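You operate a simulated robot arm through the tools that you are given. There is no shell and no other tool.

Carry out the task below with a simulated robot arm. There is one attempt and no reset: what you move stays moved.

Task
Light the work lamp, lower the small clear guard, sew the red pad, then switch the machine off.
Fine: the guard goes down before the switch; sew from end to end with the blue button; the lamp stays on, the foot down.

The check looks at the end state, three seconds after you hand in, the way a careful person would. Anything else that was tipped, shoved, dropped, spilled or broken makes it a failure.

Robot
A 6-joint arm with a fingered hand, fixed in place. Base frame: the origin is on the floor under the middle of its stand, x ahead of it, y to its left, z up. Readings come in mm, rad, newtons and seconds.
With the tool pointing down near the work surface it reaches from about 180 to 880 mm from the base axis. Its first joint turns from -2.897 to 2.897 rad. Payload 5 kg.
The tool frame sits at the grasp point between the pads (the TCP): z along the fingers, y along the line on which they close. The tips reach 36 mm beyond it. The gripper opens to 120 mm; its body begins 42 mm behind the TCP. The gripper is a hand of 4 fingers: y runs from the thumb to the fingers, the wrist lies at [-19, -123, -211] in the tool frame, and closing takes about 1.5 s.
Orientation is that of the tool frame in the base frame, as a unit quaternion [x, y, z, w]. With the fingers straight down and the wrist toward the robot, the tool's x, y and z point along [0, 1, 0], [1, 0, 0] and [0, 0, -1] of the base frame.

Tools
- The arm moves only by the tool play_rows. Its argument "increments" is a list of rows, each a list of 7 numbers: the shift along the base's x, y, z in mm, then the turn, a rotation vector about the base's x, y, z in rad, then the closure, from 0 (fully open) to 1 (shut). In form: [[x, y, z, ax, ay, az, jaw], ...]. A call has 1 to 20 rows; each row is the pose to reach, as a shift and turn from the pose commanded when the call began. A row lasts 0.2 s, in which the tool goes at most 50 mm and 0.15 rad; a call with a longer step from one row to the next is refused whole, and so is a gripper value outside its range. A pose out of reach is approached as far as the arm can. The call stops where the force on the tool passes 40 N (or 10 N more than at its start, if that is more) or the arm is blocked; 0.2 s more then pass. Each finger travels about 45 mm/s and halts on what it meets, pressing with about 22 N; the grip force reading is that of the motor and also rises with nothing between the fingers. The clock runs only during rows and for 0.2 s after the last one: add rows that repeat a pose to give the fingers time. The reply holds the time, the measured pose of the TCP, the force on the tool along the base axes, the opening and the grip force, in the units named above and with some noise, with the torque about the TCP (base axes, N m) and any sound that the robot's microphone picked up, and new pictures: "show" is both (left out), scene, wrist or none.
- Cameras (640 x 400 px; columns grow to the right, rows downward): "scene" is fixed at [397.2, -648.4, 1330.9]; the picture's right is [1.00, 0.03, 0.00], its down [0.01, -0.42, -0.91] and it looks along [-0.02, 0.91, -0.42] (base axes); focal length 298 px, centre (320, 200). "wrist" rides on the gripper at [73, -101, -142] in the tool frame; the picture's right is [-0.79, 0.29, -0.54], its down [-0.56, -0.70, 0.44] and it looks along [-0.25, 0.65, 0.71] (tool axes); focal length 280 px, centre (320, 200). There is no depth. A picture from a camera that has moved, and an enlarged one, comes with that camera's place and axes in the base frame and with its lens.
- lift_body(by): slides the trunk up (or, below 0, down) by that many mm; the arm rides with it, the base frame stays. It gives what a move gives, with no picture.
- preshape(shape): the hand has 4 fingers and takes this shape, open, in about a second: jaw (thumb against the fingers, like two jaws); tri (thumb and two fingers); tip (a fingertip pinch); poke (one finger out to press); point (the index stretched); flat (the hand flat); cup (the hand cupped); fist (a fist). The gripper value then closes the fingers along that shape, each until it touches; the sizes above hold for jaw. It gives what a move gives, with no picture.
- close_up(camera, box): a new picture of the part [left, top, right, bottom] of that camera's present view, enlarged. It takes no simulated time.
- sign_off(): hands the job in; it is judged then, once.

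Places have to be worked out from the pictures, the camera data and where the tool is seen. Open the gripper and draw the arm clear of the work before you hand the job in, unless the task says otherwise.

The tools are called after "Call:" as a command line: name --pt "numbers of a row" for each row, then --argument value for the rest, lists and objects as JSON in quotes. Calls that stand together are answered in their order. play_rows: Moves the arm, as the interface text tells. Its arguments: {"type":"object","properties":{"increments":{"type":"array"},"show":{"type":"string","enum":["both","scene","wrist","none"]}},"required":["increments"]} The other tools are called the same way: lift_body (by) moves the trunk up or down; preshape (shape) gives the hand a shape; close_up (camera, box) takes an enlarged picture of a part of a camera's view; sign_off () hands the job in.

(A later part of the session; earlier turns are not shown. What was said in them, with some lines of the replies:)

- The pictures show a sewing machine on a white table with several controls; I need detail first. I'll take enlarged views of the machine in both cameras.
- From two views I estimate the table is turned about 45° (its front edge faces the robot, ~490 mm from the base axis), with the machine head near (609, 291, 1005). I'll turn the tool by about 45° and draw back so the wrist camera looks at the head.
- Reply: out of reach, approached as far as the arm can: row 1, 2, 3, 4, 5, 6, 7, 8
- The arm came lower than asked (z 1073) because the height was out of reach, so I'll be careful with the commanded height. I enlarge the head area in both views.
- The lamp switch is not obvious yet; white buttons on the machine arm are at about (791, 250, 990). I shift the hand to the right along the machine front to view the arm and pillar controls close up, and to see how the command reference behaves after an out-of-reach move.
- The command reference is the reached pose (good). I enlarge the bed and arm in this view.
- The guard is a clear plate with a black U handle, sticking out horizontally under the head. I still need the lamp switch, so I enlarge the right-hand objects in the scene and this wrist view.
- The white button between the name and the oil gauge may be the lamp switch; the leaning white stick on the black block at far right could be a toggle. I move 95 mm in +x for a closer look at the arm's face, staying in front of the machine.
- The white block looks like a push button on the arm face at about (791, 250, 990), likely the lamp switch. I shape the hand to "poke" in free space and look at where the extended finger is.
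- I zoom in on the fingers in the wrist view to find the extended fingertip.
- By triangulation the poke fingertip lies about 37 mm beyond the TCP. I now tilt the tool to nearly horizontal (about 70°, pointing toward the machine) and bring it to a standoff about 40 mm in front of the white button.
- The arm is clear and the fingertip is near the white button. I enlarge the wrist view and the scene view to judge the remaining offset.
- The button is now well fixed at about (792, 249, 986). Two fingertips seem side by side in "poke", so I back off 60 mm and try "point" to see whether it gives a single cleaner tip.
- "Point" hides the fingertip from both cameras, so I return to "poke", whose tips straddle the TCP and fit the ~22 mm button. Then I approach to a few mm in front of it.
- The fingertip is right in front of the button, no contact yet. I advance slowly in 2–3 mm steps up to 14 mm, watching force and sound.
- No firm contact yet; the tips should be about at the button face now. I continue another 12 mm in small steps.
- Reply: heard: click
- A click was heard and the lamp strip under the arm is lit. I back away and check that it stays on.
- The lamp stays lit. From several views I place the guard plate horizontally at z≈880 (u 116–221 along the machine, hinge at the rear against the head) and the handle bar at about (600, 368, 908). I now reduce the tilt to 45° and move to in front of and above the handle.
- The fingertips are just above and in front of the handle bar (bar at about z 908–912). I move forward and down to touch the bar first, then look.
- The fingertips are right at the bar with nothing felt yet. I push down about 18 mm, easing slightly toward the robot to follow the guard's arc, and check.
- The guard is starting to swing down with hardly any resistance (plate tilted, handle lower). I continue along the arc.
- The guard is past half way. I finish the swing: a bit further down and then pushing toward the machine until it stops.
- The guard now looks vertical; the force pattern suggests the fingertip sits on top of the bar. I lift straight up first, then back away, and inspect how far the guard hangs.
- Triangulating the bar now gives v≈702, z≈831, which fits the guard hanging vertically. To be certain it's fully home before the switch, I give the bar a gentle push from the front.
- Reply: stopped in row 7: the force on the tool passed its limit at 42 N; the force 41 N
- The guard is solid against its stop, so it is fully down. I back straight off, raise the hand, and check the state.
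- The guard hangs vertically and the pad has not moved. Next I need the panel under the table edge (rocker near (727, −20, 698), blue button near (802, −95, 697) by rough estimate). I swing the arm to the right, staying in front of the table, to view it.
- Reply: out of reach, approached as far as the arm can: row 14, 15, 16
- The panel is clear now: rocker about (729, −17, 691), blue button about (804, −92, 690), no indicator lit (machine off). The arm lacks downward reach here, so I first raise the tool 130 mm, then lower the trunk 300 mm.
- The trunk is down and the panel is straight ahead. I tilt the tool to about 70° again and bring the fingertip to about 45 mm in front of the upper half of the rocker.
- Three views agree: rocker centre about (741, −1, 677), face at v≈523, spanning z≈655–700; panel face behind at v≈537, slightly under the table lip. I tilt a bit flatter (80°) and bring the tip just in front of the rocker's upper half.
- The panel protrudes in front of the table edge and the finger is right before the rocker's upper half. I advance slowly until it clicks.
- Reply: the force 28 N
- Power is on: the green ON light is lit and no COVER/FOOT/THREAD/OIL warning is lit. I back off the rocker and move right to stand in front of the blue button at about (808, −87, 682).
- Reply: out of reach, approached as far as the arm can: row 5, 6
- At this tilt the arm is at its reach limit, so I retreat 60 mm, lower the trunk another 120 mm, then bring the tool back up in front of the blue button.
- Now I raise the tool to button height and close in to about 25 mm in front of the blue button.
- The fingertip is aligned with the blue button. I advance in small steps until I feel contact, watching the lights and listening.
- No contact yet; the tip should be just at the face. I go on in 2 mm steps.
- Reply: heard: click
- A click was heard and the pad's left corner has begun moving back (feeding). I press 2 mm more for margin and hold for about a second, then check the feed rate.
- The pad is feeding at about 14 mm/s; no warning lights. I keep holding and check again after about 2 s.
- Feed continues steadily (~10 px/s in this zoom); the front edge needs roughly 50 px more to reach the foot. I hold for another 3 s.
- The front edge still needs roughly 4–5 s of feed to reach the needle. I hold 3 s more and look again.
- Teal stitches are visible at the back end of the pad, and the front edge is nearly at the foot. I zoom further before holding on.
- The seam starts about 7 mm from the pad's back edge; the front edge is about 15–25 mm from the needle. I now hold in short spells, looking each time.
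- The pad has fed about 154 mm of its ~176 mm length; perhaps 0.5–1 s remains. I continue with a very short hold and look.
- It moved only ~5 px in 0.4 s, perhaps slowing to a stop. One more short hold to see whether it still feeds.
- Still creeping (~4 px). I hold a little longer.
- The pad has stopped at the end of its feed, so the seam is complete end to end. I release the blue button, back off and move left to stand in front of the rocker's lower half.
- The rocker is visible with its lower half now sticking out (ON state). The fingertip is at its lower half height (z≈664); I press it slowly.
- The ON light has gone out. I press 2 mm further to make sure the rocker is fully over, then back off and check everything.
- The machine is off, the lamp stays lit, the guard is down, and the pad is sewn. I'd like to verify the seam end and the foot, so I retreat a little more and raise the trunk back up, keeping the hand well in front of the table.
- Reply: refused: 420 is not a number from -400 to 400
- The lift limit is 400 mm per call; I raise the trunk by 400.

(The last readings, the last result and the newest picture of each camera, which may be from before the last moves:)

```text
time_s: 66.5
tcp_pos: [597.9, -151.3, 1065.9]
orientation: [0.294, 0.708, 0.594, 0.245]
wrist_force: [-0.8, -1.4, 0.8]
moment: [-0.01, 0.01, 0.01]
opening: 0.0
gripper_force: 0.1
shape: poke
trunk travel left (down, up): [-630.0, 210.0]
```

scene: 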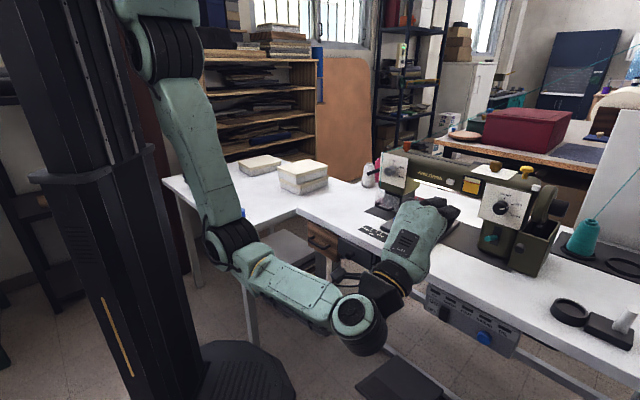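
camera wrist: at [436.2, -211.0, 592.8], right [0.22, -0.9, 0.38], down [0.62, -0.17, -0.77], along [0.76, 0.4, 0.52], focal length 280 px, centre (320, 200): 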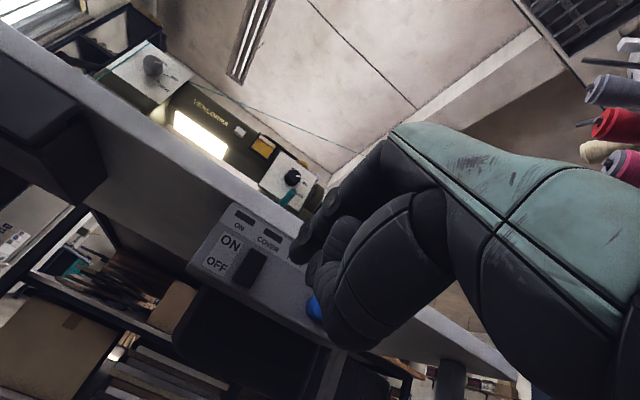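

Now I move to the earlier vantage point in front of the head (45° tilt) to inspect the pad, seam and foot.

Call:
play_rows --pt "-8 39 -8 -0.039 0.039 0 0" --pt "-16 78 -18 -0.078 0.078 0 0" --pt "-24 117 -29 -0.117 0.117 0 0" --pt "-32 157 -41 -0.157 0.157 0 0" --pt "-40 196 -54 -0.196 0.196 0 0" --pt "-48 235 -67 -0.235 0.235 0 0" --pt "-56 274 -80 -0.274 0.274 0 0" --pt "-64 313 -93 -0.313 0.313 0 0" --pt "-72 352 -107 -0.352 0.352 0 0" --pt "-80 392 -121 -0.392 0.392 0 0" --pt "-88 431 -136 -0.431 0.431 0 0" --pt "-88 431 -136 -0.431 0.431 0 0" --show "both"

Call:
close_up --camera "wrist" --box '[140, 180, 320, 320]'

Call:
close_up --camera "wrist" --box '[210, 190, 300, 280]'

```text
time_s: 69.1
tcp_pos: [506.9, 278.6, 930.1]
orientation: [0.354, 0.853, 0.355, 0.146]
wrist_force: [0.5, 0.8, 0.3]
moment: [0.01, -0.02, 0.01]
opening: 0.2
gripper_force: 0.1
shape: poke
trunk travel left (down, up): [-630.0, 210.0]
camera wrist: at [335.3, 208.3, 960.5], right [0.43, -0.69, 0.59], down [0.27, -0.52, -0.81], along [0.86, 0.5, -0.04], focal length 280 px, centre (320, 200)
```

scene: 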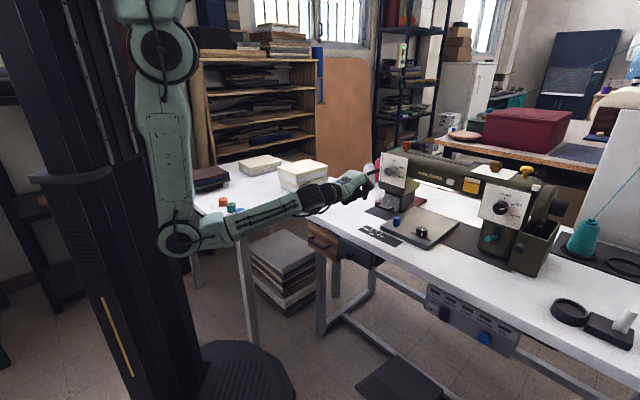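
wrist: 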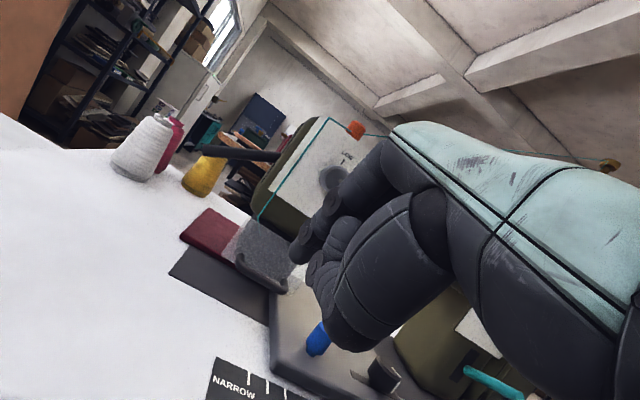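

```text
2.86 times, centred on (230, 250) of wrist
camera zoom: at [335.3, 208.3, 960.5], right [0.43, -0.69, 0.59], down [0.27, -0.52, -0.81], along [0.86, 0.5, -0.04], focal length 801 px, centre (577, 57)
```

zoom: 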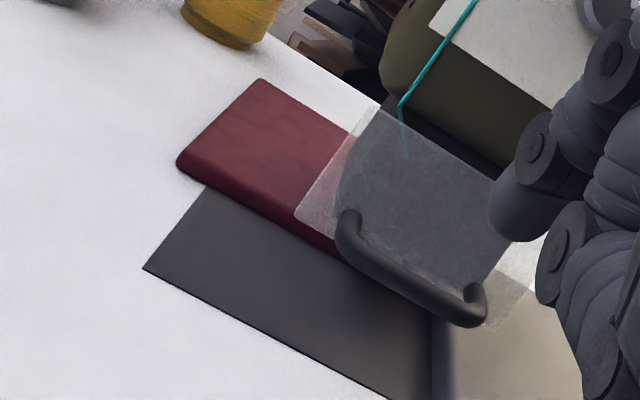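

```text
4.44 times, centred on (255, 235) of wrist
camera zoom: at [335.3, 208.3, 960.5], right [0.43, -0.69, 0.59], down [0.27, -0.52, -0.81], along [0.86, 0.5, -0.04], focal length 1246 px, centre (609, 44)
```

zoom: 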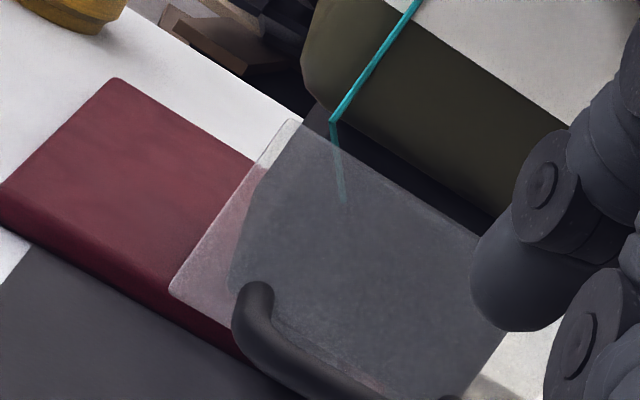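

The pad's front edge now sits about 7 mm before the needle line, matching the start margin, so the seam runs end to end; guard, thread and lamp look right. I retrace the path to a clear place in front of the table and open the hand there.

Call:
play_rows --pt "8 -39 15 0 0 0 0" --pt "16 -79 29 0 0 0 0" --pt "24 -118 43 0 0 0 0" --pt "32 -157 56 0 0 0 0" --pt "40 -196 69 0 0 0 0" --pt "48 -235 82 0 0 0 0" --pt "56 -274 95 0 0 0 0" --pt "64 -313 107 0 0 0 0" --pt "64 -350 115 0 0 0 0" --pt "64 -390 120 0 0 0 0" --pt "64 -430 120 0 0 0 0" --pt "64 -430 120 0 0 0 0" --show "none"

Call:
preshape --shape "jaw"

Call:
play_rows --pt "0 0 0 0 0 0 0" --show "scene"

Call:
close_up --camera "scene" --box '[340, 140, 480, 260]'

Call:
close_up --camera "scene" --box '[410, 270, 530, 370]'

```text
time_s: 71.7
tcp_pos: [575.2, -149.2, 1051.2]
orientation: [0.353, 0.853, 0.354, 0.146]
wrist_force: [-0.9, 0.8, -1.5]
moment: [-0.01, 0.03, -0.02]
opening: 0.0
gripper_force: 0.1
shape: poke
trunk travel left (down, up): [-630.0, 210.0]
```

```text
time_s: 72.6
tcp_pos: [574.1, -149.6, 1050.7]
orientation: [0.354, 0.853, 0.353, 0.146]
wrist_force: [-0.6, -0.4, 0.0]
moment: [0.0, -0.03, 0.0]
opening: 120.4
gripper_force: 0.1
shape: jaw
trunk travel left (down, up): [-630.0, 210.0]
```

```text
time_s: 73.0
tcp_pos: [575.7, -149.2, 1052.0]
orientation: [0.353, 0.854, 0.354, 0.144]
wrist_force: [0.2, 0.6, 0.4]
moment: [-0.02, -0.02, 0.01]
opening: 120.0
gripper_force: 0.0
shape: jaw
trunk travel left (down, up): [-630.0, 210.0]
```

scene: 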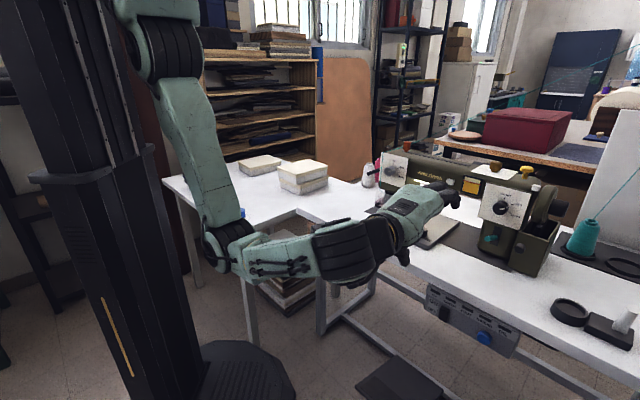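

```text
3.33 times, centred on (410, 200) of scene
camera zoom: at [397.2, -648.4, 1330.9], right [1.0, 0.03, 0.0], down [0.01, -0.42, -0.91], along [-0.02, 0.91, -0.42], focal length 993 px, centre (20, 200)
```

zoom: 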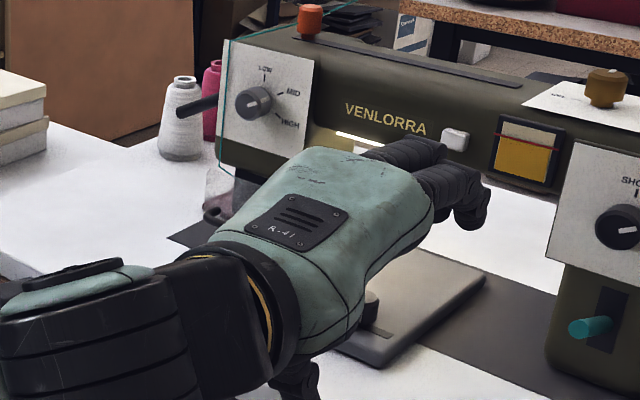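

```text
4.00 times, centred on (470, 320) of scene
camera zoom: at [397.2, -648.4, 1330.9], right [1.0, 0.03, 0.0], down [0.01, -0.42, -0.91], along [-0.02, 0.91, -0.42], focal length 1191 px, centre (-280, -280)
```

zoom: 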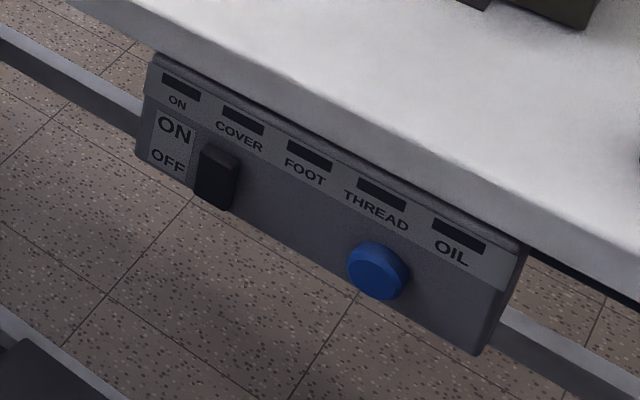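

The hand is open about 200 mm in front of the table, touching nothing. The rocker is off with all lights out, the lamp strip is lit, the guard is down and the pad is sewn, so I hand in the job.

Call:
sign_off

```text
The job is handed in.
```

I finished the whole sequence and handed the job in. I don't have the judge's result.

- **Lamp:** lit with the white button on the machine's arm. It was still on in the last picture.
- **Guard:** swung down until it stopped, before the machine was switched on. My final check push on its handle reached the 40 N limit and the call stopped there. The guard looked undamaged and stayed vertical.
- **Sewing:** I switched the machine on and none of the COVER, FOOT, THREAD or OIL lights came on. I then held the blue button until the pad stopped feeding on its own. The seam starts about 7 mm from the pad's back edge. I couldn't see its other end under the foot, but the pad's position puts it about 7 mm from the front edge.
- **Foot:** I didn't move it. The lowered guard hid it from view, so I'm relying on the FOOT light staying off and the pad feeding normally.
- **Switch:** off at the end, with all panel lights out.

The hand is open and about 200 mm in front of the table. I saw nothing else moved or knocked over.
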